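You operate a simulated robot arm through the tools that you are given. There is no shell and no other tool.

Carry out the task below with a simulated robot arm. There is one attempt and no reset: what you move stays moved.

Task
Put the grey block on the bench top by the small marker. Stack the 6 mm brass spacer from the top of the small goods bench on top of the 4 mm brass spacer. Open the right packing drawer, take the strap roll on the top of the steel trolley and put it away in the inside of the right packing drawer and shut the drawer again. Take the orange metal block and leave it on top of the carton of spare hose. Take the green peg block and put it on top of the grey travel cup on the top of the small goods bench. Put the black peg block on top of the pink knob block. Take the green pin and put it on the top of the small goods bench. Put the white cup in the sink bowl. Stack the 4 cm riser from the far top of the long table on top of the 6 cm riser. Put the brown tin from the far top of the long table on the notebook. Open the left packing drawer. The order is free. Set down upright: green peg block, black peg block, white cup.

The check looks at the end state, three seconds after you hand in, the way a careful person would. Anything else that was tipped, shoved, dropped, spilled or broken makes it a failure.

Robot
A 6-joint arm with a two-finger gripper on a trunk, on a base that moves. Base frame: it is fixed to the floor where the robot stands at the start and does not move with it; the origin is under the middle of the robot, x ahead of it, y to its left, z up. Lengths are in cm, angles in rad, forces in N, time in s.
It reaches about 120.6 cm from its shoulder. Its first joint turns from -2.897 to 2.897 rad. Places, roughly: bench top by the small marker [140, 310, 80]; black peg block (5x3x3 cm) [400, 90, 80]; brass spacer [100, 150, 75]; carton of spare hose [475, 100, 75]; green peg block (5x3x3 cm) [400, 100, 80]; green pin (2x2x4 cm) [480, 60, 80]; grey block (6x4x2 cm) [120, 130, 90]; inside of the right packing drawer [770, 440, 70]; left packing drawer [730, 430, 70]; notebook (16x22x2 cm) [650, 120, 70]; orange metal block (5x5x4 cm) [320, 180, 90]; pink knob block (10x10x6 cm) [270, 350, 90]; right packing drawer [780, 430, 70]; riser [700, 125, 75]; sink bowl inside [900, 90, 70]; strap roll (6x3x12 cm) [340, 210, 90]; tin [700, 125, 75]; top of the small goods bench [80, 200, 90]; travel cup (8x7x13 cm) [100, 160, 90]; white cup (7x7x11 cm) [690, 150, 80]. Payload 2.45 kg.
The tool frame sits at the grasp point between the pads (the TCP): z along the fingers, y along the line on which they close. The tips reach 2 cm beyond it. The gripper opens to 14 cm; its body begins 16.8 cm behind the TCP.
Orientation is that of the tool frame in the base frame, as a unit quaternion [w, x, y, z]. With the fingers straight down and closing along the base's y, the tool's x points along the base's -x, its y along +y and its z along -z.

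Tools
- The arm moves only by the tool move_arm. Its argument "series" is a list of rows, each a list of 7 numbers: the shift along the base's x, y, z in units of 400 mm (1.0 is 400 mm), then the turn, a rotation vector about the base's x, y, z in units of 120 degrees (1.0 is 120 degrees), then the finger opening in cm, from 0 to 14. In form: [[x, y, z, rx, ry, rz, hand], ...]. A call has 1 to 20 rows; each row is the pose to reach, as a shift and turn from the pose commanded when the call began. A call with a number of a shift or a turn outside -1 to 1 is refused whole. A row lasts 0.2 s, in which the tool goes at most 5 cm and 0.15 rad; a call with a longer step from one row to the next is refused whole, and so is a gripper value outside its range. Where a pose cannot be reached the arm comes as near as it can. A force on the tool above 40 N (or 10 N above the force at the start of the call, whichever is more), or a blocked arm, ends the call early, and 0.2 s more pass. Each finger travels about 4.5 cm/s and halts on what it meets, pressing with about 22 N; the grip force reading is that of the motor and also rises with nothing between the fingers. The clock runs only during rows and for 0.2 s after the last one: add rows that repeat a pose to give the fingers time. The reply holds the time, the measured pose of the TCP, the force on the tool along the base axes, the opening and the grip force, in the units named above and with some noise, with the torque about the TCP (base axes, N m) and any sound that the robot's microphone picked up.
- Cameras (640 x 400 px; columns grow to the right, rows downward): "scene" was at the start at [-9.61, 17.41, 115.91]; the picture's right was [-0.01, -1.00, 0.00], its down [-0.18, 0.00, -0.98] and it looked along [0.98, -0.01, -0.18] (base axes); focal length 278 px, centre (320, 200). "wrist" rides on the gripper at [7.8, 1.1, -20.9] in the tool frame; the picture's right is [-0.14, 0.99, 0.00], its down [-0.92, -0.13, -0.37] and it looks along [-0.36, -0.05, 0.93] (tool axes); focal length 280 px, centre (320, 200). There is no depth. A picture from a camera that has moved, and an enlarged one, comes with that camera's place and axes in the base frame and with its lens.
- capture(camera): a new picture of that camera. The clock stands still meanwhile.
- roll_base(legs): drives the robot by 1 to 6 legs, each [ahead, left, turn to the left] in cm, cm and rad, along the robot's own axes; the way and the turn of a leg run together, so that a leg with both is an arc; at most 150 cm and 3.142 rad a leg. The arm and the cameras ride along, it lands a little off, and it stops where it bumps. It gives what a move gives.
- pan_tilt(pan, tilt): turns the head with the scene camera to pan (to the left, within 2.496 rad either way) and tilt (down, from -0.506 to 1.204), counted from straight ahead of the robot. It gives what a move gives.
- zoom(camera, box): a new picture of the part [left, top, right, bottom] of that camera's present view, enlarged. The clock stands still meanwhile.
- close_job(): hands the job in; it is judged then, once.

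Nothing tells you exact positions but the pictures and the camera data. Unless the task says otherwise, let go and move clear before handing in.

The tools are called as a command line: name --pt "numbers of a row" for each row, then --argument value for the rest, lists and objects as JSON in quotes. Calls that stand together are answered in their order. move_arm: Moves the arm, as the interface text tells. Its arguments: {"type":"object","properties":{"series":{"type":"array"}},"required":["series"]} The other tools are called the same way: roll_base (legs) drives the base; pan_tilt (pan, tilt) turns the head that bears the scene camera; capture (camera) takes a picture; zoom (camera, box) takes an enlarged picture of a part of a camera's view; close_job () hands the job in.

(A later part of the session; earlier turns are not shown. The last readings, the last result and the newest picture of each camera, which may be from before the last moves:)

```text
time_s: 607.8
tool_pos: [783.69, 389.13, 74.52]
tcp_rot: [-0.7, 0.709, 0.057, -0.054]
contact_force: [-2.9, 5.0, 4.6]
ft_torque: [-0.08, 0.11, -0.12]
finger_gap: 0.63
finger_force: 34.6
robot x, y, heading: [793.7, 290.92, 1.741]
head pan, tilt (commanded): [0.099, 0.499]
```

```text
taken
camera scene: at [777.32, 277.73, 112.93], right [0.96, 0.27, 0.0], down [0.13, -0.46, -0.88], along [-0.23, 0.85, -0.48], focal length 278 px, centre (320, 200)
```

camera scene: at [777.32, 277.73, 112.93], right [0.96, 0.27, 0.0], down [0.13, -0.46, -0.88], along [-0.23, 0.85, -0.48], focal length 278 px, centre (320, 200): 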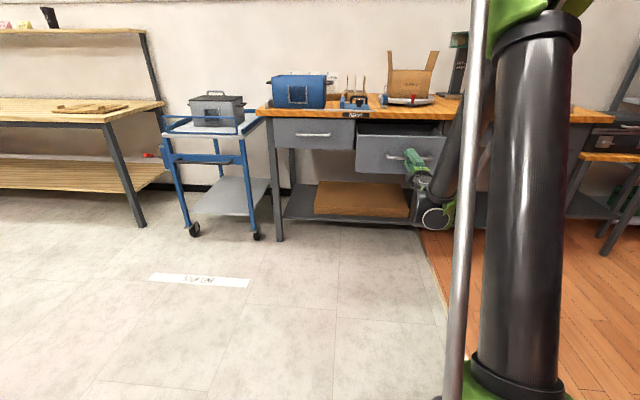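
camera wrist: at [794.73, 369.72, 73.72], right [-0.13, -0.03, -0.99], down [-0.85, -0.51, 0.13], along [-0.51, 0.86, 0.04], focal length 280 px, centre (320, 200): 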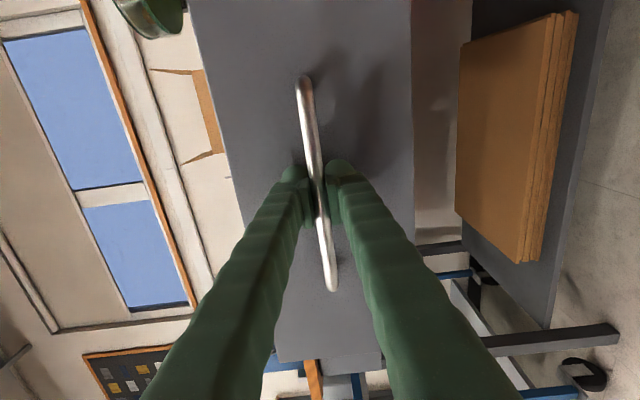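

The right drawer is open about 30 cm. Release the handle, back off, and bring the tool upright again.

move_arm --pt "0 0 0 0 0 0 1" --pt "0 0 0 0 0 0 2" --pt "0 0 0 0 0 0 3" --pt "0 0 0 0 0 0 4" --pt "0 0 0 0 0 0 5" --pt "0 0 0 0 0 0 5"

roll_base --legs '[[-14, 0, 0]]'

move_arm --pt "0 0 0.06 -0.067 -0.0111 0 5" --pt "0 0 0.12 -0.134 -0.0222 0 5" --pt "0 0 0.18 -0.201 -0.0333 0 5" --pt "0 -0.02 0.24 -0.268 -0.0444 0 5" --pt "0 -0.05 0.32 -0.335 -0.0555 0 5" --pt "0 -0.08 0.4 -0.402 -0.0666 0 5" --pt "0 -0.11 0.48 -0.469 -0.0777 0 5" --pt "0 -0.15 0.56 -0.536 -0.0888 0 5" --pt "0 -0.2 0.64 -0.603 -0.0999 0 5" --pt "0 -0.26 0.72 -0.67 -0.111 0 5" --pt "0 -0.32 0.8 -0.74 -0.1226 0 5" --pt "0 -0.38 0.88 -0.74 -0.1226 0 5" --pt "0 -0.44 0.95 -0.74 -0.1226 0 5"

capture --camera "scene"

```text
time_s: 609.1
tool_pos: [783.71, 389.16, 74.51]
tcp_rot: [-0.701, 0.709, 0.056, -0.055]
contact_force: [0.2, -0.1, -0.6]
ft_torque: [0.01, -0.01, -0.02]
finger_gap: 5.0
finger_force: 0.0
robot x, y, heading: [793.81, 290.44, 1.737]
head pan, tilt (commanded): [0.099, 0.499]
```

```text
time_s: 610.5
tool_pos: [786.32, 375.05, 74.51]
tcp_rot: [-0.701, 0.709, 0.056, -0.054]
contact_force: [0.0, 0.2, 0.1]
ft_torque: [-0.01, 0.0, 0.0]
finger_gap: 5.0
finger_force: 0.1
robot x, y, heading: [795.98, 276.46, 1.736]
head pan, tilt (commanded): [0.099, 0.499]
```

```text
time_s: 613.3
tool_pos: [786.5, 357.39, 112.32]
tcp_rot: [0.006, 0.997, 0.083, 0.005]
contact_force: [-0.4, 0.1, -0.4]
ft_torque: [-0.07, -0.03, -0.02]
finger_gap: 4.99
finger_force: 0.1
out of reach, approached as far as the arm can: row 1
robot x, y, heading: [796.12, 276.68, 1.734]
head pan, tilt (commanded): [0.099, 0.499]
```

```text
taken
camera scene: at [779.67, 263.74, 112.93], right [0.96, 0.26, 0.0], down [0.13, -0.46, -0.88], along [-0.23, 0.85, -0.48], focal length 278 px, centre (320, 200)
```

scene: 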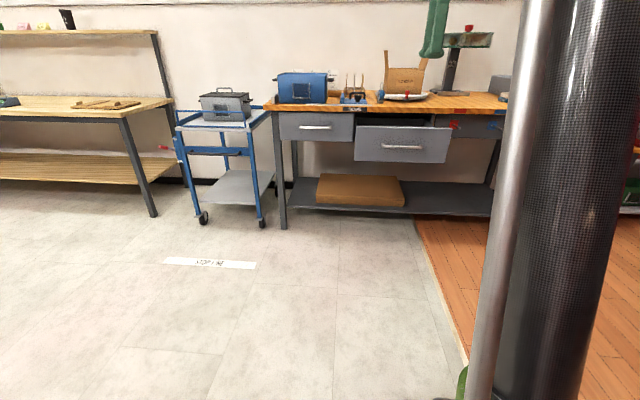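

move_arm --pt "0.01 -0.06 0.02 0 0 -0.06 5" --pt "0.02 -0.12 0.04 0 0 -0.12 5" --pt "0.03 -0.18 0.06 0 0 -0.18 5" --pt "0.04 -0.24 0.08 0 0 -0.24 5" --pt "0.05 -0.3 0.08 0 0 -0.3 5" --pt "0.06 -0.36 0.08 0 0 -0.36 5" --pt "0.06 -0.4 0.08 0 0 -0.42 5" --pt "0.06 -0.4 0.08 0 0 -0.48 5" --pt "0.06 -0.4 0.08 0 0 -0.54 5" --pt "0.06 -0.4 0.08 0 0 -0.6 5" --pt "0.06 -0.4 0.08 0 0 -0.652 5"

roll_base --legs '[[64, 0, 0]]'

capture --camera "wrist"

capture --camera "scene"

```text
time_s: 615.7
tool_pos: [788.78, 341.46, 115.7]
tcp_rot: [0.008, 0.825, -0.565, 0.0]
contact_force: [0.3, -0.4, -0.7]
ft_torque: [-0.04, 0.02, 0.01]
finger_gap: 5.01
finger_force: 0.0
robot x, y, heading: [795.95, 276.61, 1.737]
head pan, tilt (commanded): [0.099, 0.499]
```

```text
time_s: 619.3
tool_pos: [777.53, 404.61, 115.64]
tcp_rot: [0.008, 0.827, -0.562, -0.001]
contact_force: [0.6, 0.4, 0.5]
ft_torque: [0.03, -0.02, -0.01]
finger_gap: 4.99
finger_force: 0.0
robot x, y, heading: [785.22, 339.98, 1.743]
head pan, tilt (commanded): [0.099, 0.499]
```

```text
taken
camera wrist: at [779.65, 397.26, 136.72], right [-0.97, -0.24, 0.01], down [-0.22, 0.91, 0.36], along [-0.09, 0.35, -0.93], focal length 280 px, centre (320, 200)
```

wrist: 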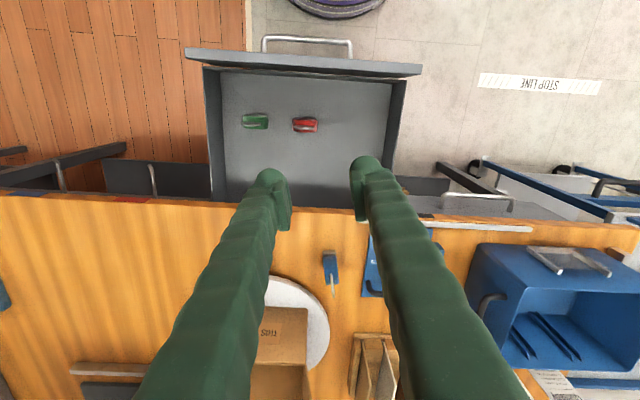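

```text
taken
camera scene: at [768.94, 326.8, 112.93], right [0.96, 0.27, 0.0], down [0.13, -0.46, -0.88], along [-0.24, 0.85, -0.48], focal length 278 px, centre (320, 200)
```

scene: 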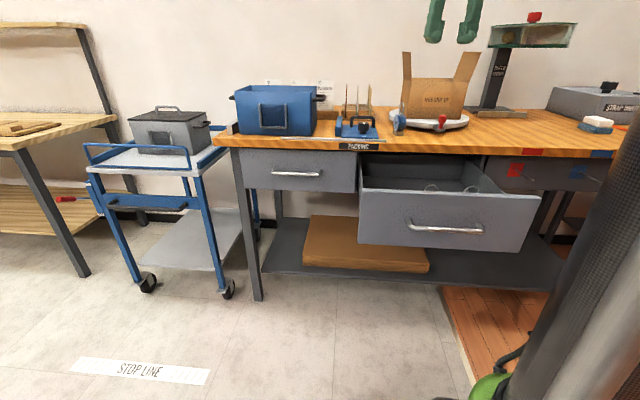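

The drawer already holds a green and a red strap roll standing upright. I'll pick up the blue roll again.

move_arm --pt "-0.03 0.09 -0.02 0 0 0 6" --pt "-0.06 0.18 -0.04 0 0 0 7" --pt "-0.1 0.28 -0.06 0 0 0 7" --pt "-0.14 0.38 -0.08 0 0 0 7" --pt "-0.17 0.48 -0.1 0 0 0 7" --pt "-0.19 0.555 -0.14 0 0 0 7" --pt "-0.19 0.555 -0.22 0 0 0 7" --pt "-0.19 0.555 -0.22 0 0 0 7"

capture --camera "wrist"

```text
time_s: 621.1
tool_pos: [769.96, 426.86, 106.71]
tcp_rot: [0.008, 0.827, -0.562, 0.0]
contact_force: [0.0, -0.7, 0.6]
ft_torque: [-0.01, 0.05, 0.02]
finger_gap: 6.99
finger_force: 0.0
robot x, y, heading: [785.16, 339.94, 1.746]
head pan, tilt (commanded): [0.099, 0.499]
```

```text
taken
camera wrist: at [772.04, 419.42, 127.74], right [-0.97, -0.24, 0.01], down [-0.22, 0.91, 0.36], along [-0.09, 0.35, -0.93], focal length 280 px, centre (320, 200)
```

wrist: 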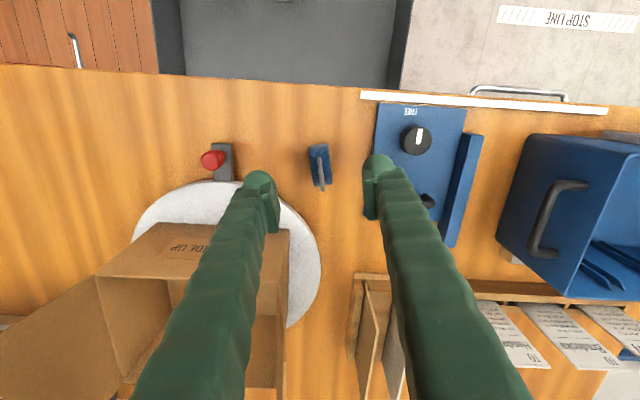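

move_arm --pt "0 0 -0.1 0 0 0 7" --pt "0 0 -0.2 0 0 0 7" --pt "0 0 -0.3 0 0 0 7" --pt "0 0 -0.38 0 0 0 7" --pt "0 0 -0.43 0 0 0 7" --pt "0 0 -0.43 0 0 0 6" --pt "0 0 -0.43 0 0 0 5" --pt "0 0 -0.43 0 0 0 4" --pt "0 0 -0.43 0 0 0 3" --pt "0 0 -0.43 0 0 0 2" --pt "0 0 -0.43 0 0 0 1.5" --pt "0 0 -0.43 0 0 0 1.5"

capture --camera "wrist"

```text
time_s: 623.7
tool_pos: [770.23, 426.84, 89.8]
tcp_rot: [0.008, 0.827, -0.563, -0.001]
contact_force: [-0.5, -0.3, 0.1]
ft_torque: [0.02, 0.01, 0.0]
finger_gap: 2.47
finger_force: 21.8
robot x, y, heading: [785.05, 340.04, 1.742]
head pan, tilt (commanded): [0.099, 0.499]
```

```text
taken
camera wrist: at [772.2, 419.45, 110.77], right [-0.97, -0.24, 0.01], down [-0.22, 0.91, 0.36], along [-0.09, 0.35, -0.93], focal length 280 px, centre (320, 200)
```

wrist: 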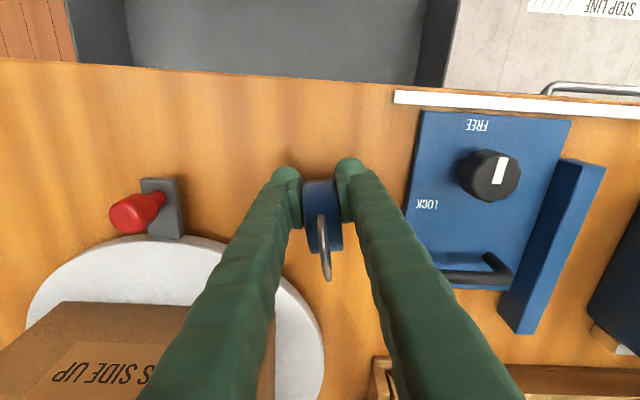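

move_arm --pt "0 0 0.05 0 0 0 1.5" --pt "0 0 0.15 0 0 0 1.5" --pt "0 0 0.25 0 0 0 1.5" --pt "0 0 0.35 0 0 0 1.5" --pt "0 -0.05 0.44 0 0 0 1.5" --pt "0 -0.15 0.46 0 0 0 1.5" --pt "0 -0.25 0.46 0 0 0 1.5" --pt "0.005 -0.35 0.46 0 0 0 1.5" --pt "0.007 -0.45 0.46 0 0 0 1.5" --pt "0.007 -0.55 0.46 0 0 0 1.5" --pt "0.007 -0.583 0.44 0 0 0 1.5" --pt "0.007 -0.583 0.44 0 0 0 1.5"

capture --camera "wrist"

zoom --camera "scene" --box '[330, 60, 550, 260]'

```text
time_s: 626.3
tool_pos: [770.44, 403.39, 107.14]
tcp_rot: [0.008, 0.826, -0.563, 0.0]
contact_force: [0.7, 0.4, -0.9]
ft_torque: [-0.03, 0.02, 0.01]
finger_gap: 2.5
finger_force: 22.7
robot x, y, heading: [785.58, 339.88, 1.741]
head pan, tilt (commanded): [0.099, 0.499]
```

```text
taken
camera wrist: at [772.34, 396.15, 128.23], right [-0.97, -0.24, 0.01], down [-0.22, 0.91, 0.36], along [-0.09, 0.35, -0.93], focal length 280 px, centre (320, 200)
```

wrist: 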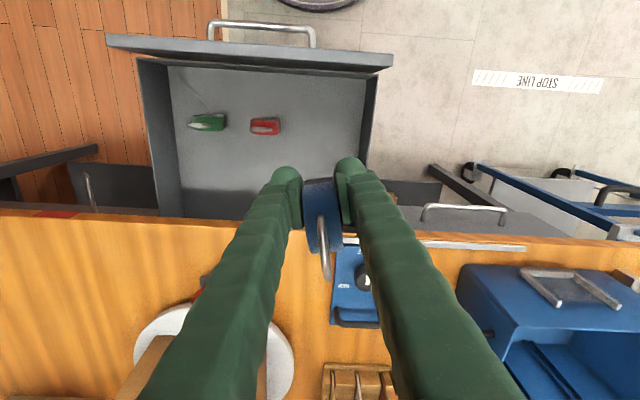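

```text
2.00 times, centred on (440, 160) of scene
camera zoom: at [768.94, 326.81, 112.93], right [0.96, 0.27, 0.0], down [0.13, -0.46, -0.88], along [-0.24, 0.85, -0.48], focal length 556 px, centre (80, 280)
```

zoom: 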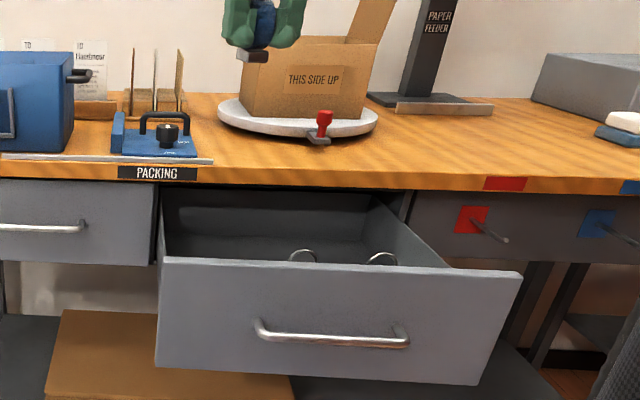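

move_arm --pt "0 0 -0.1 0 0 0 1.5" --pt "0 0 -0.2 0 0 0 1.5" --pt "0 0 -0.3 0 0 0 1.5" --pt "0 0 -0.4 0 0 0 1.5" --pt "0 0 -0.5 0 0 0 1.5" --pt "0 0 -0.6 0 0 0 1.5" --pt "0 0 -0.68 0 0 0 1.5" --pt "0 0 -0.72 0 0 0 1.5" --pt "0 0 -0.72 0 0 0 1.5"

capture --camera "wrist"

zoom --camera "scene" --box '[330, 60, 550, 260]'

```text
time_s: 628.3
tool_pos: [770.19, 403.31, 78.32]
tcp_rot: [0.008, 0.827, -0.563, 0.0]
contact_force: [0.0, -0.3, -2.6]
ft_torque: [-0.04, -0.03, 0.01]
finger_gap: 2.48
finger_force: 22.3
robot x, y, heading: [785.35, 339.79, 1.743]
head pan, tilt (commanded): [0.099, 0.499]
```

```text
taken
camera wrist: at [772.31, 395.99, 99.34], right [-0.97, -0.24, 0.01], down [-0.22, 0.91, 0.36], along [-0.09, 0.35, -0.93], focal length 280 px, centre (320, 200)
```

wrist: 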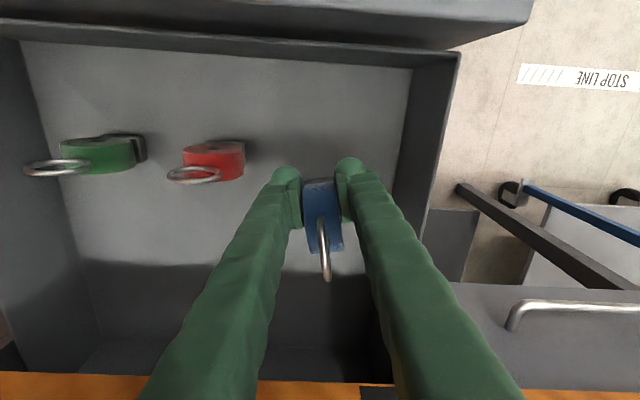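

```text
2.00 times, centred on (440, 160) of scene
camera zoom: at [768.94, 326.81, 112.93], right [0.96, 0.27, 0.0], down [0.13, -0.46, -0.88], along [-0.24, 0.85, -0.48], focal length 556 px, centre (80, 280)
```

zoom: 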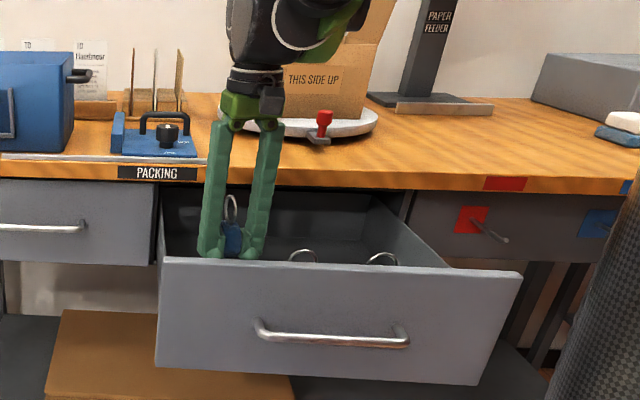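

move_arm --pt "0 0 -0.06 0 0 0 1.5" --pt "0 0 -0.12 0 0 0 1.5" --pt "0 0 -0.17 0 0 0 1.5" --pt "0 0 -0.2 0 0 0 1.5" --pt "0 0 -0.215 0 0 0 1.5" --pt "0 0 -0.225 0 0 0 1.5"

zoom --camera "scene" --box '[330, 60, 550, 260]'

```text
time_s: 629.4
tool_pos: [770.09, 403.36, 70.54]
tcp_rot: [0.007, 0.826, -0.563, 0.0]
contact_force: [-1.0, 1.1, 22.3]
ft_torque: [0.11, 0.03, -0.02]
finger_gap: 2.5
finger_force: 22.4
robot x, y, heading: [785.41, 339.88, 1.74]
head pan, tilt (commanded): [0.099, 0.499]
stopped in row 5: the force on the tool passed its limit at 56 N (the readings are from after the stop); the commanded pose is now the measured one
```

```text
2.00 times, centred on (440, 160) of scene
camera zoom: at [768.95, 326.75, 112.92], right [0.96, 0.27, 0.0], down [0.13, -0.46, -0.88], along [-0.24, 0.85, -0.48], focal length 556 px, centre (80, 280)
```

zoom: 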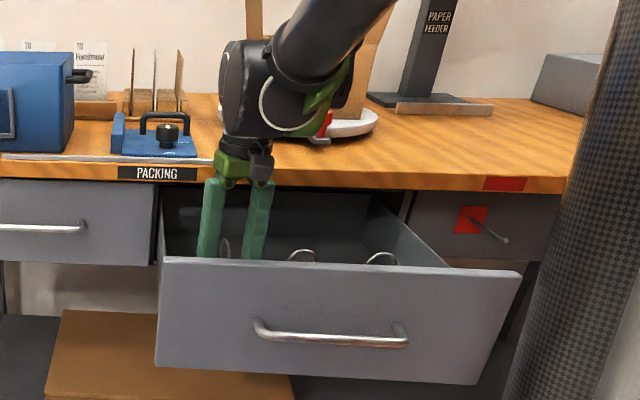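

Roll is on the drawer floor. Release and rise.

move_arm --pt "0 0 0.003 0 0 0 2.6" --pt "0 0 0.003 0 0 0 3.4" --pt "0 0 0.003 0 0 0 4.2" --pt "0 0 0.003 0 0 0 5" --pt "0 0 0.003 0 0 0 5.2" --pt "0 0 0.06 0 0 0 5.2" --pt "0 0 0.16 0 0 0 5.2" --pt "0 0 0.26 0 0 0 5.2" --pt "0 0 0.36 0 0 0 5.2" --pt "0 0 0.46 0 0 0 5.2" --pt "0 0 0.56 0 0 0 5.2" --pt "0 0 0.66 0 0 0 5.2" --pt "0 0 0.76 0 0 0 5.2" --pt "0 0 0.86 0 0 0 5.2" --pt "0 0 0.96 0 0 0 5.2"

capture --camera "wrist"

zoom --camera "scene" --box '[330, 60, 550, 260]'

```text
time_s: 632.6
tool_pos: [770.1, 403.59, 108.61]
tcp_rot: [0.008, 0.827, -0.562, -0.001]
contact_force: [-0.4, -0.8, -0.5]
ft_torque: [-0.01, 0.01, -0.01]
finger_gap: 5.18
finger_force: 0.1
robot x, y, heading: [785.28, 339.41, 1.738]
head pan, tilt (commanded): [0.099, 0.499]
```

```text
taken
camera wrist: at [772.23, 396.23, 129.71], right [-0.97, -0.24, 0.01], down [-0.22, 0.91, 0.36], along [-0.09, 0.35, -0.93], focal length 280 px, centre (320, 200)
```

wrist: 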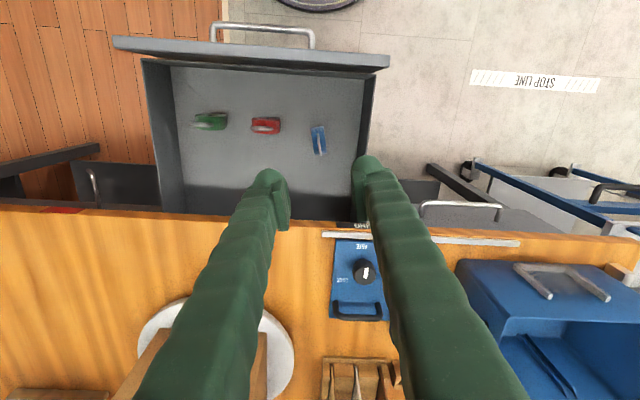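

```text
2.00 times, centred on (440, 160) of scene
camera zoom: at [768.94, 326.81, 112.93], right [0.96, 0.27, 0.0], down [0.13, -0.46, -0.88], along [-0.24, 0.85, -0.48], focal length 556 px, centre (80, 280)
```

zoom: 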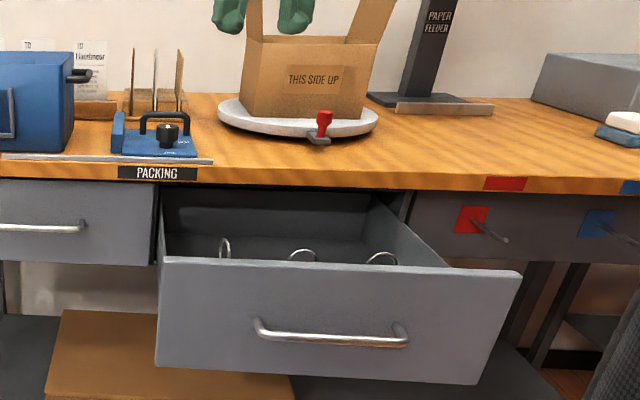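

The blue roll stands in the drawer beside the others. Now back away and get the tool horizontal to push the drawer shut.

move_arm --pt "0.03 -0.09 0.02 0 0 0.06 5" --pt "0.06 -0.18 0.04 0 0 0.12 4" --pt "0.09 -0.27 0.06 0 0 0.18 3" --pt "0.12 -0.36 0.08 0 0 0.24 2" --pt "0.15 -0.45 0.1 0 0 0.3 1" --pt "0.18 -0.54 0.1 0 0 0.36 0" --pt "0.2 -0.6 0.1 0 0 0.42 0" --pt "0.2 -0.6 0.1 0 0 0.48 0" --pt "0.2 -0.6 0.1 0 0 0.54 0" --pt "0.2 -0.6 0.1 0 0 0.6 0" --pt "0.2 -0.6 0.1 0 0 0.653 0"

roll_base --legs '[[-64, 0, 0]]'

```text
time_s: 635.0
tool_pos: [778.27, 379.42, 112.77]
tcp_rot: [0.006, 0.996, 0.087, 0.004]
contact_force: [-0.2, 1.1, -0.2]
ft_torque: [-0.01, 0.01, -0.01]
finger_gap: 0.0
finger_force: 21.7
robot x, y, heading: [785.28, 339.73, 1.74]
head pan, tilt (commanded): [0.099, 0.499]
```

```text
time_s: 638.5
tool_pos: [789.01, 316.9, 112.78]
tcp_rot: [0.006, 0.996, 0.091, 0.005]
contact_force: [0.5, 1.1, -0.3]
ft_torque: [-0.01, 0.03, 0.01]
finger_gap: 0.0
finger_force: 21.9
robot x, y, heading: [796.75, 276.91, 1.755]
head pan, tilt (commanded): [0.099, 0.499]
```

move_arm --pt "-0.01 0.09 -0.05 0 0 0 0" --pt "-0.02 0.18 -0.11 0 0 0 0" --pt "-0.03 0.27 -0.17 0 0 0 0" --pt "-0.04 0.36 -0.23 0 0 0 0" --pt "-0.05 0.45 -0.29 0 0 0 0" --pt "-0.06 0.54 -0.35 0 0 0 0" --pt "-0.07 0.63 -0.41 0 0 0 0" --pt "-0.08 0.72 -0.47 0 0 0 0" --pt "-0.09 0.81 -0.53 0 0 0 0" --pt "-0.1 0.9 -0.6 0 0 0 0" --pt "-0.12 0.975 -0.68 0 0 -0.006 0"

move_arm --pt "0 0 0 0.067 0.0111 0 0" --pt "0 0 0 0.134 0.0222 0 0" --pt "0 0 0 0.201 0.0333 0 0" --pt "0 0 -0.03 0.268 0.0444 0 0" --pt "0 0 -0.07 0.335 0.0555 0 0" --pt "0 0 -0.11 0.402 0.0666 0 0" --pt "0 0 -0.15 0.469 0.0777 0 0" --pt "0 0 -0.19 0.536 0.0888 0 0" --pt "0 0 -0.23 0.603 0.0999 0 0" --pt "0 0 -0.28 0.67 0.111 0 0" --pt "0 0 -0.33 0.74 0.1226 0 0"

capture --camera "scene"

capture --camera "wrist"

```text
time_s: 640.9
tool_pos: [784.3, 356.16, 85.77]
tcp_rot: [0.005, 0.996, 0.085, 0.005]
contact_force: [0.1, -0.7, -0.2]
ft_torque: [0.1, -0.01, -0.02]
finger_gap: 0.0
finger_force: 22.4
robot x, y, heading: [796.36, 277.0, 1.755]
head pan, tilt (commanded): [0.099, 0.499]
```

```text
time_s: 643.3
tool_pos: [784.02, 356.84, 74.59]
tcp_rot: [-0.699, 0.711, 0.057, -0.052]
contact_force: [-0.9, 0.4, -0.1]
ft_torque: [-0.04, 0.0, 0.0]
finger_gap: 0.0
finger_force: 22.7
out of reach, approached as far as the arm can: row 11
robot x, y, heading: [796.34, 277.23, 1.751]
head pan, tilt (commanded): [0.099, 0.499]
```

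```text
taken
camera scene: at [780.22, 264.14, 112.92], right [0.96, 0.28, 0.0], down [0.13, -0.46, -0.88], along [-0.24, 0.84, -0.48], focal length 278 px, centre (320, 200)
```

scene: 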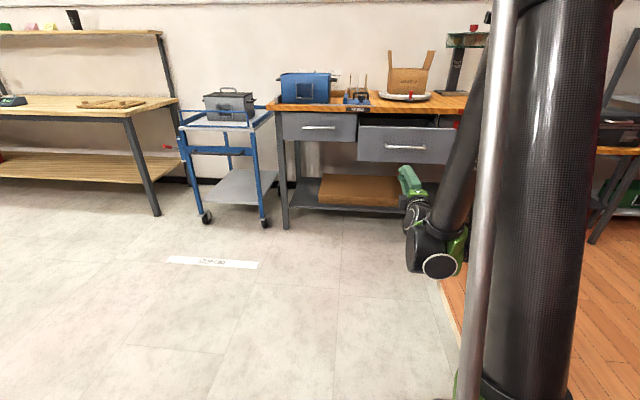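

```text
taken
camera wrist: at [795.07, 337.53, 73.95], right [-0.13, -0.04, -0.99], down [-0.85, -0.51, 0.13], along [-0.51, 0.86, 0.03], focal length 280 px, centre (320, 200)
```

wrist: 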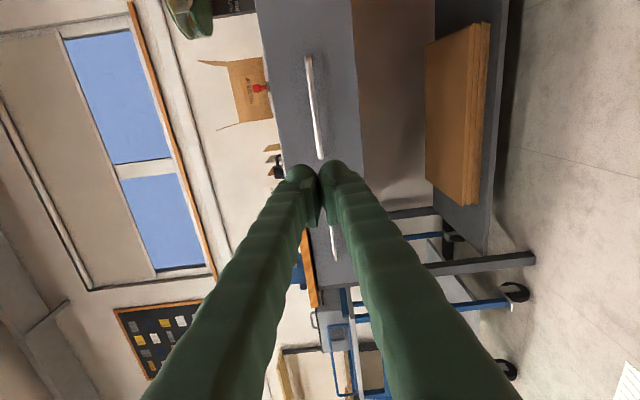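

roll_base --legs '[[27, -4, 0]]'

capture --camera "wrist"

capture --camera "scene"

```text
time_s: 645.2
tool_pos: [782.63, 383.95, 74.58]
tcp_rot: [-0.698, 0.711, 0.058, -0.054]
contact_force: [-0.1, 0.4, -0.1]
ft_torque: [0.01, -0.03, -0.01]
finger_gap: 0.01
finger_force: 22.2
robot x, y, heading: [795.56, 304.45, 1.764]
head pan, tilt (commanded): [0.099, 0.499]
```

```text
taken
camera wrist: at [793.79, 364.57, 73.99], right [-0.13, -0.04, -0.99], down [-0.85, -0.51, 0.13], along [-0.51, 0.86, 0.03], focal length 280 px, centre (320, 200)
```

wrist: 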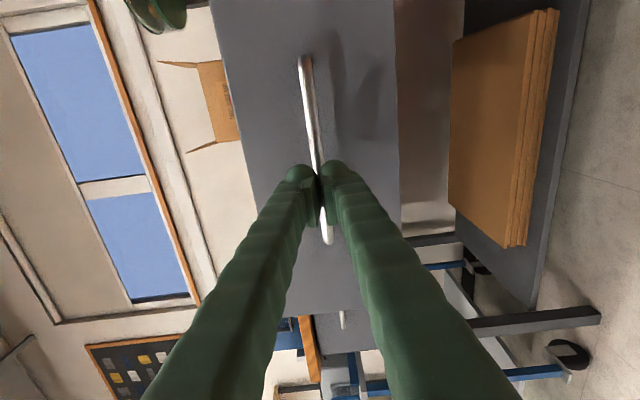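

```text
taken
camera scene: at [779.3, 291.05, 112.93], right [0.96, 0.28, 0.0], down [0.13, -0.46, -0.88], along [-0.25, 0.84, -0.48], focal length 278 px, centre (320, 200)
```

scene: 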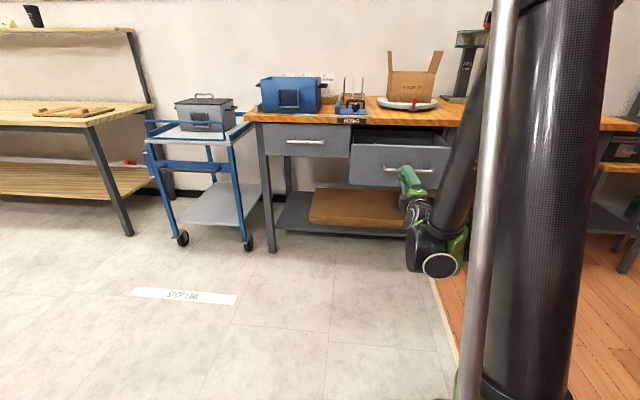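

roll_base --legs '[[15, 0, 0]]'

roll_base --legs '[[14, 0, 0]]'

capture --camera "scene"

capture --camera "wrist"

```text
time_s: 646.6
tool_pos: [779.86, 398.8, 74.62]
tcp_rot: [-0.699, 0.71, 0.059, -0.056]
contact_force: [0.3, 0.3, -1.5]
ft_torque: [0.02, -0.04, 0.03]
finger_gap: 0.0
finger_force: 22.2
robot x, y, heading: [792.67, 318.78, 1.755]
head pan, tilt (commanded): [0.099, 0.499]
```

```text
time_s: 647.9
tool_pos: [777.41, 412.55, 74.6]
tcp_rot: [-0.699, 0.711, 0.058, -0.054]
contact_force: [0.3, 0.1, -0.1]
ft_torque: [0.01, 0.01, -0.02]
finger_gap: 0.01
finger_force: 22.5
robot x, y, heading: [790.1, 333.13, 1.765]
head pan, tilt (commanded): [0.099, 0.499]
```

```text
taken
camera scene: at [773.88, 319.76, 112.93], right [0.96, 0.28, 0.0], down [0.13, -0.46, -0.88], along [-0.25, 0.84, -0.48], focal length 278 px, centre (320, 200)
```

scene: 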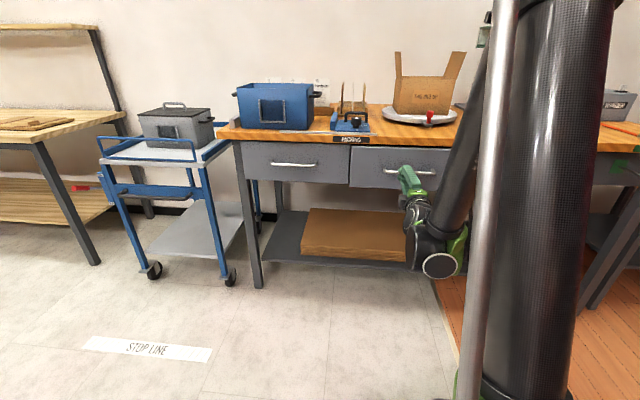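

```text
taken
camera wrist: at [788.49, 393.25, 73.99], right [-0.13, -0.04, -0.99], down [-0.85, -0.51, 0.13], along [-0.51, 0.86, 0.03], focal length 280 px, centre (320, 200)
```

wrist: 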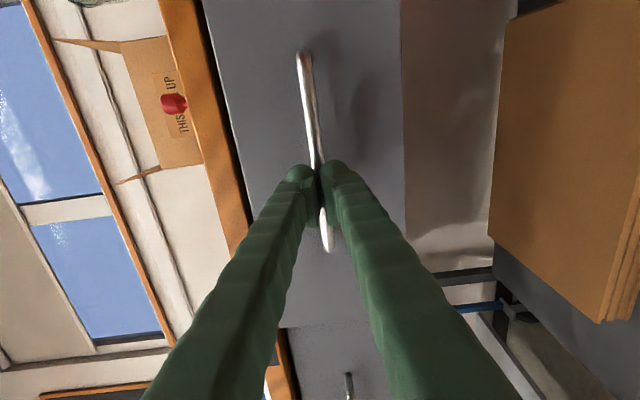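

roll_base --legs '[[3, 0, 0]]'

roll_base --legs '[[1.5, 0, 0]]'

capture --camera "wrist"

zoom --camera "scene" --box '[220, 100, 480, 250]'

```text
time_s: 649.3
tool_pos: [776.87, 415.38, 74.44]
tcp_rot: [-0.698, 0.711, 0.059, -0.054]
contact_force: [-0.6, -0.6, -0.7]
ft_torque: [0.0, -0.05, -0.04]
finger_gap: 0.02
finger_force: 29.4
robot x, y, heading: [789.25, 335.88, 1.753]
head pan, tilt (commanded): [0.099, 0.499]
stopped in leg 1: the force on the tool passed its limit at 42 N (the readings are from after the stop); the commanded pose is now the measured one
```

```text
time_s: 650.1
tool_pos: [776.92, 415.32, 74.49]
tcp_rot: [-0.698, 0.711, 0.06, -0.053]
contact_force: [0.6, -2.1, 1.9]
ft_torque: [0.05, -0.03, 0.06]
finger_gap: 0.62
finger_force: 29.3
robot x, y, heading: [789.36, 336.43, 1.757]
head pan, tilt (commanded): [0.099, 0.499]
stopped in leg 1: the force on the tool passed its limit at 65 N (the readings are from after the stop); the commanded pose is now the measured one
```

```text
taken
camera wrist: at [787.99, 396.01, 73.99], right [-0.13, -0.04, -0.99], down [-0.85, -0.51, 0.13], along [-0.51, 0.86, 0.03], focal length 280 px, centre (320, 200)
```

wrist: 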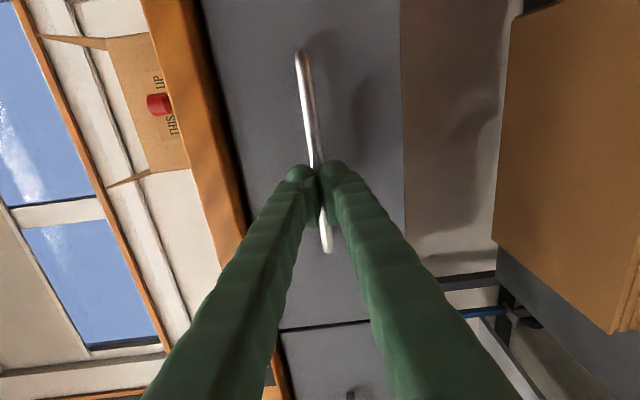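

```text
2.46 times, centred on (350, 175) of scene
camera zoom: at [773.26, 323.03, 112.92], right [0.96, 0.28, 0.0], down [0.13, -0.46, -0.88], along [-0.25, 0.84, -0.48], focal length 684 px, centre (246, 262)
```

zoom: 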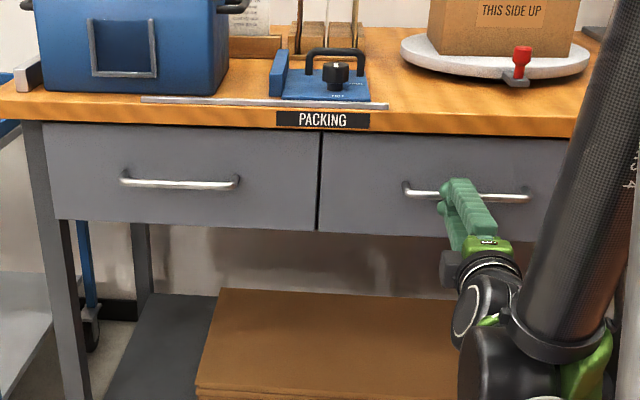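

The right drawer is shut (hard stop felt, fronts flush). Back off and move over to the left drawer's handle.

roll_base --legs '[[-12, 0, 0], [0, 43, 0]]'

move_arm --pt "0 0 0 0 0 0 1" --pt "0 0 0 0 0 0 2" --pt "0 0 0 0 0 0 3" --pt "0 0 0 0 0 0 4" --pt "0 0 0 0 0 0 5" --pt "0 0 0 0 0 0 5"

capture --camera "wrist"

capture --camera "scene"

```text
time_s: 653.5
tool_pos: [736.45, 395.61, 74.57]
tcp_rot: [-0.698, 0.712, 0.058, -0.053]
contact_force: [0.8, 0.0, 0.2]
ft_torque: [0.01, -0.03, 0.02]
finger_gap: 0.03
finger_force: 29.0
robot x, y, heading: [748.67, 316.25, 1.754]
head pan, tilt (commanded): [0.099, 0.499]
```

```text
time_s: 655.0
tool_pos: [736.45, 395.44, 74.54]
tcp_rot: [-0.698, 0.712, 0.059, -0.053]
contact_force: [0.5, -0.3, -0.7]
ft_torque: [0.02, 0.02, 0.0]
finger_gap: 5.02
finger_force: 0.1
robot x, y, heading: [748.99, 316.25, 1.757]
head pan, tilt (commanded): [0.099, 0.499]
```

```text
taken
camera wrist: at [747.46, 376.23, 73.97], right [-0.13, -0.04, -0.99], down [-0.85, -0.51, 0.13], along [-0.51, 0.86, 0.03], focal length 280 px, centre (320, 200)
```

wrist: 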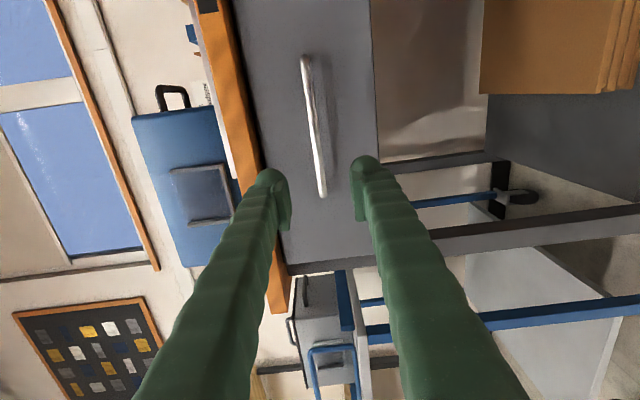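

```text
taken
camera scene: at [732.7, 303.23, 112.93], right [0.96, 0.28, 0.0], down [0.13, -0.46, -0.88], along [-0.25, 0.84, -0.48], focal length 278 px, centre (320, 200)
```

scene: 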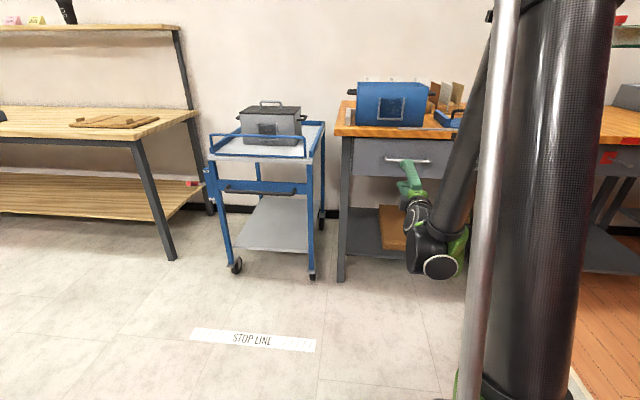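

roll_base --legs '[[15, -4, 0]]'

capture --camera "wrist"

```text
time_s: 656.3
tool_pos: [737.7, 410.91, 74.41]
tcp_rot: [-0.698, 0.712, 0.059, -0.053]
contact_force: [-1.2, 1.0, -0.1]
ft_torque: [0.0, 0.01, 0.04]
finger_gap: 4.98
finger_force: 0.0
robot x, y, heading: [750.53, 331.44, 1.756]
head pan, tilt (commanded): [0.099, 0.499]
```

```text
taken
camera wrist: at [748.78, 391.52, 73.97], right [-0.13, -0.04, -0.99], down [-0.85, -0.51, 0.13], along [-0.51, 0.86, 0.03], focal length 280 px, centre (320, 200)
```

wrist: 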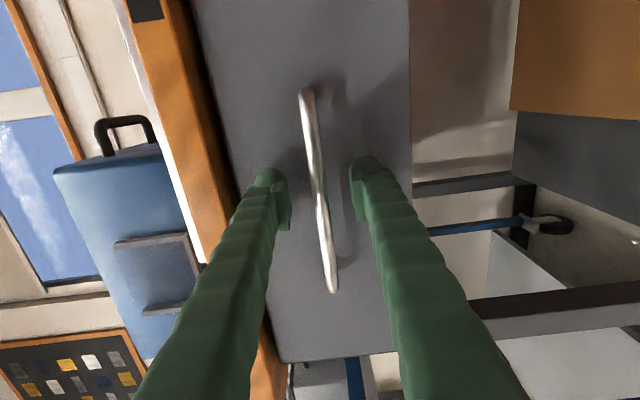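

move_arm --pt "-0.004 0.026 0 0 0 0 5" --pt "-0.004 0.026 0 0 0 0 4" --pt "-0.004 0.026 0 0 0 0 3" --pt "-0.004 0.026 0 0 0 0 2" --pt "-0.004 0.026 0 0 0 0 1" --pt "-0.004 0.026 0 0 0 0 0.2" --pt "-0.004 0.026 0 0 0 0 0" --pt "-0.004 0.026 0 0 0 0 0"

zoom --camera "wrist" --box '[220, 60, 440, 280]'

```text
time_s: 658.1
tool_pos: [737.64, 411.81, 74.48]
tcp_rot: [-0.698, 0.712, 0.059, -0.054]
contact_force: [1.1, -2.9, -10.0]
ft_torque: [-0.01, 0.56, 0.02]
finger_gap: 0.6
finger_force: 33.9
robot x, y, heading: [750.49, 331.77, 1.756]
head pan, tilt (commanded): [0.099, 0.499]
```

```text
1.82 times, centred on (330, 170) of wrist
camera zoom: at [748.65, 392.59, 73.93], right [-0.13, -0.04, -0.99], down [-0.85, -0.51, 0.13], along [-0.51, 0.86, 0.03], focal length 510 px, centre (302, 254)
```

zoom: 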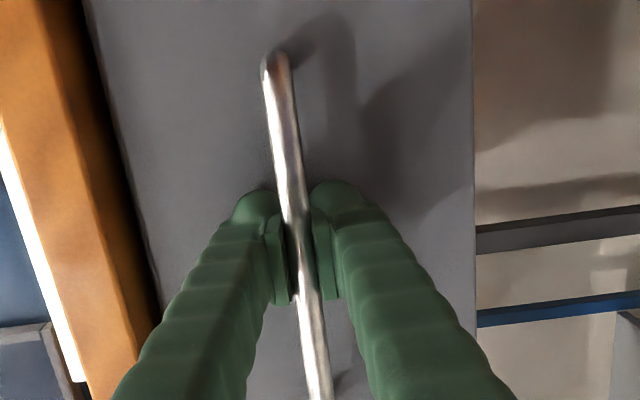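

Gripped. Pull the left drawer open by driving back.

roll_base --legs '[[-8, 0, 0]]'

roll_base --legs '[[-11, 0, 0]]'

roll_base --legs '[[-10, 0, 0]]'

capture --camera "scene"

```text
time_s: 659.2
tool_pos: [738.94, 404.1, 74.62]
tcp_rot: [-0.698, 0.712, 0.059, -0.053]
contact_force: [-6.9, 0.1, -11.4]
ft_torque: [0.05, 0.61, 0.0]
finger_gap: 0.6
finger_force: 34.0
robot x, y, heading: [751.69, 323.71, 1.755]
head pan, tilt (commanded): [0.099, 0.499]
```

```text
time_s: 660.4
tool_pos: [740.92, 393.15, 74.43]
tcp_rot: [-0.698, 0.711, 0.06, -0.054]
contact_force: [-11.5, -0.9, -8.5]
ft_torque: [0.0, 0.59, -0.06]
finger_gap: 0.59
finger_force: 34.4
robot x, y, heading: [753.83, 313.02, 1.754]
head pan, tilt (commanded): [0.099, 0.499]
```

```text
time_s: 661.5
tool_pos: [742.69, 383.46, 74.48]
tcp_rot: [-0.697, 0.713, 0.06, -0.054]
contact_force: [-7.8, 0.4, -6.6]
ft_torque: [-0.01, 0.56, -0.06]
finger_gap: 0.61
finger_force: 34.2
robot x, y, heading: [755.62, 303.25, 1.755]
head pan, tilt (commanded): [0.099, 0.499]
```

```text
taken
camera scene: at [739.29, 290.1, 112.92], right [0.96, 0.28, 0.0], down [0.13, -0.46, -0.88], along [-0.25, 0.84, -0.48], focal length 278 px, centre (320, 200)
```

scene: 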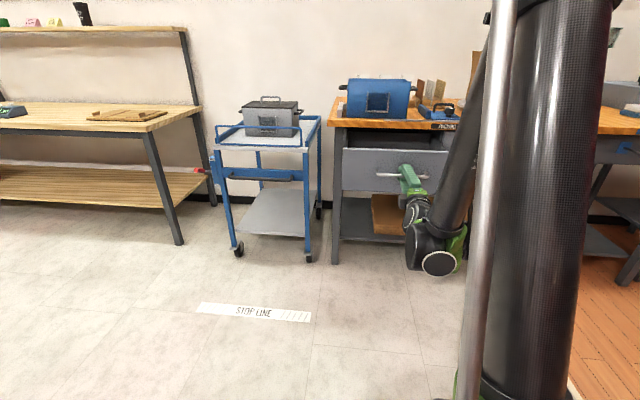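

roll_base --legs '[[-3, 0, 0]]'

move_arm --pt "0 0 0 0 0 0 1" --pt "0 0 0 0 0 0 2" --pt "0 0 0 0 0 0 3" --pt "0 0 0 0 0 0 4" --pt "0 0 0 0 0 0 5" --pt "0 0 0 0 0 0 5"

roll_base --legs '[[-15, 0, 0]]'

capture --camera "scene"

capture --camera "wrist"

```text
time_s: 662.4
tool_pos: [743.07, 381.8, 74.56]
tcp_rot: [-0.697, 0.712, 0.059, -0.055]
contact_force: [0.4, -0.1, -6.5]
ft_torque: [-0.05, 0.4, 0.02]
finger_gap: 0.64
finger_force: 35.0
robot x, y, heading: [755.96, 301.48, 1.759]
head pan, tilt (commanded): [0.099, 0.499]
stopped in leg 1: the force on the tool passed its limit at 44 N (the readings are from after the stop); the commanded pose is now the measured one
```

```text
time_s: 663.8
tool_pos: [742.87, 381.89, 74.51]
tcp_rot: [-0.698, 0.712, 0.06, -0.055]
contact_force: [-0.2, -0.3, -0.4]
ft_torque: [-0.02, 0.01, -0.01]
finger_gap: 5.02
finger_force: 0.0
robot x, y, heading: [755.67, 301.36, 1.756]
head pan, tilt (commanded): [0.099, 0.499]
```

```text
time_s: 665.2
tool_pos: [745.89, 367.0, 74.6]
tcp_rot: [-0.698, 0.711, 0.059, -0.054]
contact_force: [0.9, 0.0, 0.0]
ft_torque: [0.01, 0.0, 0.04]
finger_gap: 5.02
finger_force: 0.0
robot x, y, heading: [759.04, 286.32, 1.756]
head pan, tilt (commanded): [0.099, 0.499]
```

```text
taken
camera scene: at [742.43, 273.28, 112.93], right [0.96, 0.28, 0.0], down [0.13, -0.46, -0.88], along [-0.25, 0.84, -0.48], focal length 278 px, centre (320, 200)
```

scene: 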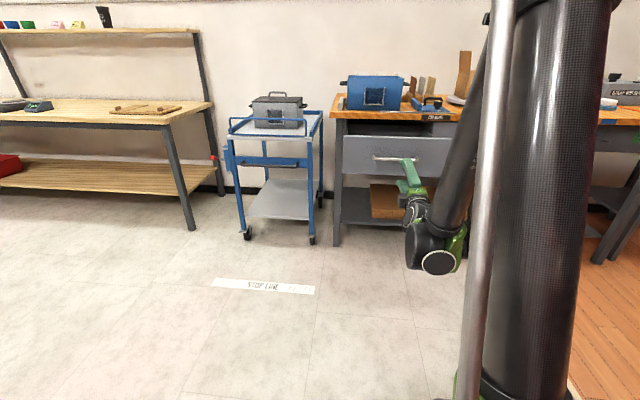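

```text
taken
camera wrist: at [756.94, 347.64, 73.93], right [-0.13, -0.04, -0.99], down [-0.85, -0.51, 0.13], along [-0.51, 0.86, 0.03], focal length 280 px, centre (320, 200)
```

wrist: 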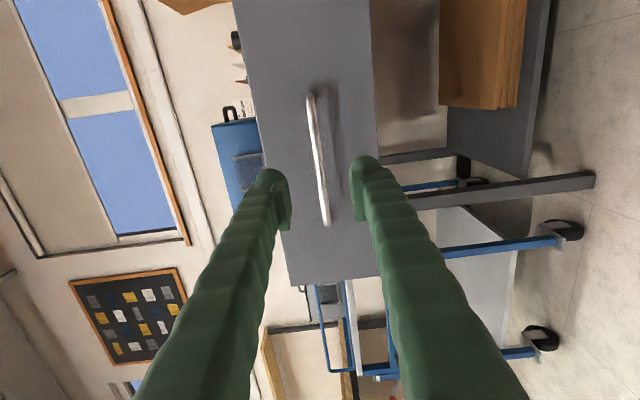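

The left drawer is fully open. Now return the tool upright and head for the far end of the long table.

move_arm --pt "0 -0.02 0.06 -0.067 -0.0111 0 5" --pt "0 -0.04 0.12 -0.134 -0.0222 0 5" --pt "0 -0.06 0.18 -0.201 -0.0333 0 5" --pt "0 -0.08 0.24 -0.268 -0.0444 0 5" --pt "0 -0.1 0.32 -0.335 -0.0555 0 5" --pt "0 -0.12 0.4 -0.402 -0.0666 0 5" --pt "0 -0.15 0.48 -0.469 -0.0777 0 5" --pt "0 -0.19 0.56 -0.536 -0.0888 0 5" --pt "0 -0.24 0.64 -0.603 -0.0999 0 5" --pt "0 -0.3 0.72 -0.67 -0.111 0 5" --pt "0 -0.36 0.8 -0.74 -0.1226 0 5" --pt "0 -0.43 0.88 -0.74 -0.1226 0 5" --pt "0 -0.5 0.95 -0.74 -0.1226 0 5"

pan_tilt --pan -0.2 --tilt 0.4

capture --camera "scene"

```text
time_s: 668.0
tool_pos: [746.16, 346.68, 112.56]
tcp_rot: [0.011, 0.996, 0.083, 0.003]
contact_force: [-0.2, 0.5, -0.7]
ft_torque: [-0.08, -0.01, 0.02]
finger_gap: 5.02
finger_force: 0.0
robot x, y, heading: [758.8, 286.33, 1.751]
head pan, tilt (commanded): [0.099, 0.499]
```

```text
time_s: 668.8
tool_pos: [746.11, 346.67, 112.43]
tcp_rot: [0.009, 0.996, 0.084, 0.003]
contact_force: [-0.1, -0.1, 0.7]
ft_torque: [-0.03, 0.0, -0.04]
finger_gap: 5.01
finger_force: 0.0
robot x, y, heading: [758.7, 286.31, 1.751]
head pan, tilt (commanded): [-0.201, 0.4]
```

```text
taken
camera scene: at [745.12, 273.8, 113.84], right [1.0, -0.02, 0.0], down [-0.01, -0.39, -0.92], along [0.01, 0.92, -0.39], focal length 278 px, centre (320, 200)
```

scene: 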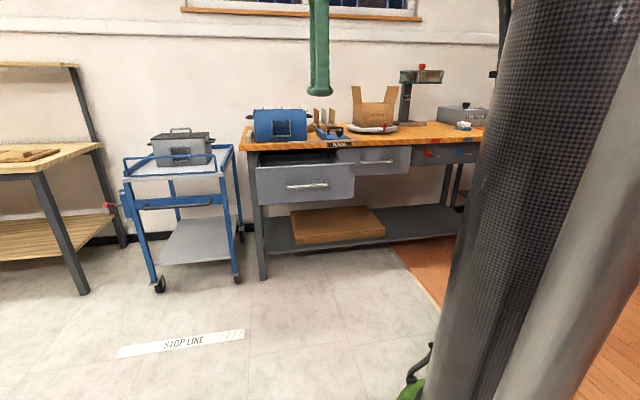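

roll_base --legs '[[0, 0, -3.14]]'

pan_tilt --pan 0.2 --tilt 0.3

capture --camera "scene"

pan_tilt --pan -0.9 --tilt 0.3

capture --camera "scene"

pan_tilt --pan 0.9 --tilt 0.3

capture --camera "scene"

```text
time_s: 676.6
tool_pos: [768.32, 225.63, 112.5]
tcp_rot: [-0.003, -0.061, 0.998, 0.01]
contact_force: [0.2, 0.3, -0.8]
ft_torque: [0.0, -0.04, 0.03]
finger_gap: 5.01
finger_force: 0.0
robot x, y, heading: [759.1, 286.2, -1.436]
head pan, tilt (commanded): [-0.201, 0.4]
```

```text
time_s: 677.5
tool_pos: [768.32, 225.59, 112.66]
tcp_rot: [-0.003, -0.06, 0.998, 0.009]
contact_force: [-0.3, 0.0, 0.4]
ft_torque: [0.02, 0.01, -0.01]
finger_gap: 5.0
finger_force: 0.0
robot x, y, heading: [758.08, 286.32, -1.433]
head pan, tilt (commanded): [0.201, 0.3]
```

```text
taken
camera scene: at [776.56, 298.77, 114.76], right [-0.94, -0.33, 0.0], down [-0.1, 0.28, -0.96], along [0.31, -0.9, -0.3], focal length 278 px, centre (320, 200)
```

scene: 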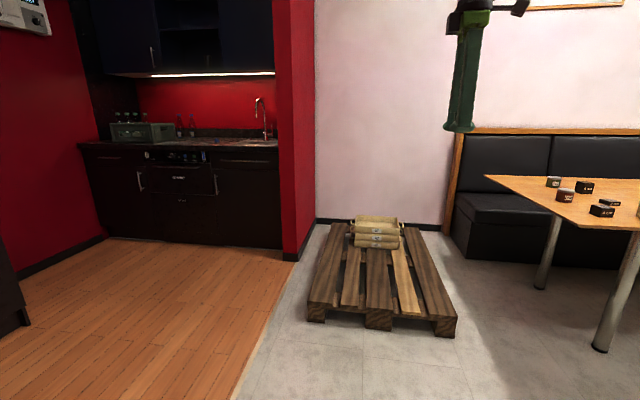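

```text
time_s: 678.8
tool_pos: [768.34, 225.69, 112.71]
tcp_rot: [-0.003, -0.059, 0.998, 0.01]
contact_force: [0.4, -0.3, -0.3]
ft_torque: [0.03, -0.01, -0.01]
finger_gap: 5.0
finger_force: 0.1
robot x, y, heading: [758.44, 286.18, -1.434]
head pan, tilt (commanded): [-0.901, 0.3]
```

```text
taken
camera scene: at [767.02, 300.84, 114.77], right [-0.72, 0.69, 0.0], down [0.2, 0.21, -0.96], along [-0.66, -0.69, -0.3], focal length 278 px, centre (320, 200)
```

scene: 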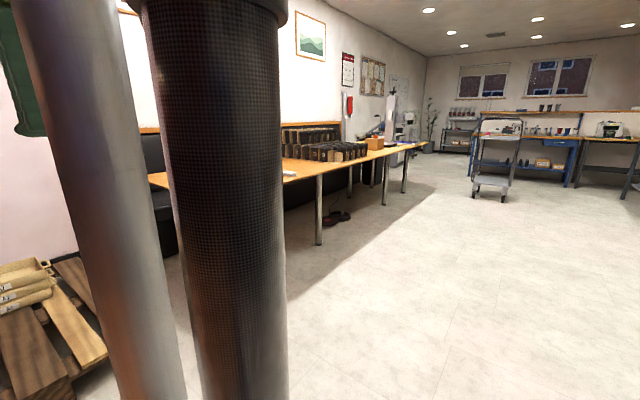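

```text
time_s: 680.6
tool_pos: [768.29, 225.64, 112.62]
tcp_rot: [-0.002, -0.06, 0.998, 0.009]
contact_force: [-0.2, -0.6, 0.1]
ft_torque: [0.01, 0.0, 0.02]
finger_gap: 5.0
finger_force: 0.1
robot x, y, heading: [758.44, 286.29, -1.439]
head pan, tilt (commanded): [0.901, 0.3]
```

```text
taken
camera scene: at [781.52, 302.82, 114.77], right [-0.51, -0.86, 0.0], down [-0.25, 0.15, -0.96], along [0.82, -0.49, -0.3], focal length 278 px, centre (320, 200)
```

scene: 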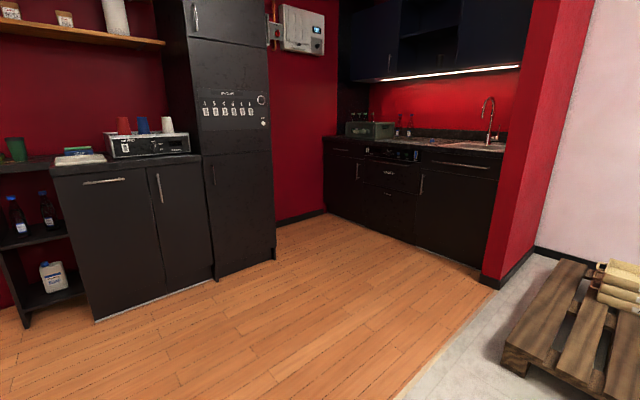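

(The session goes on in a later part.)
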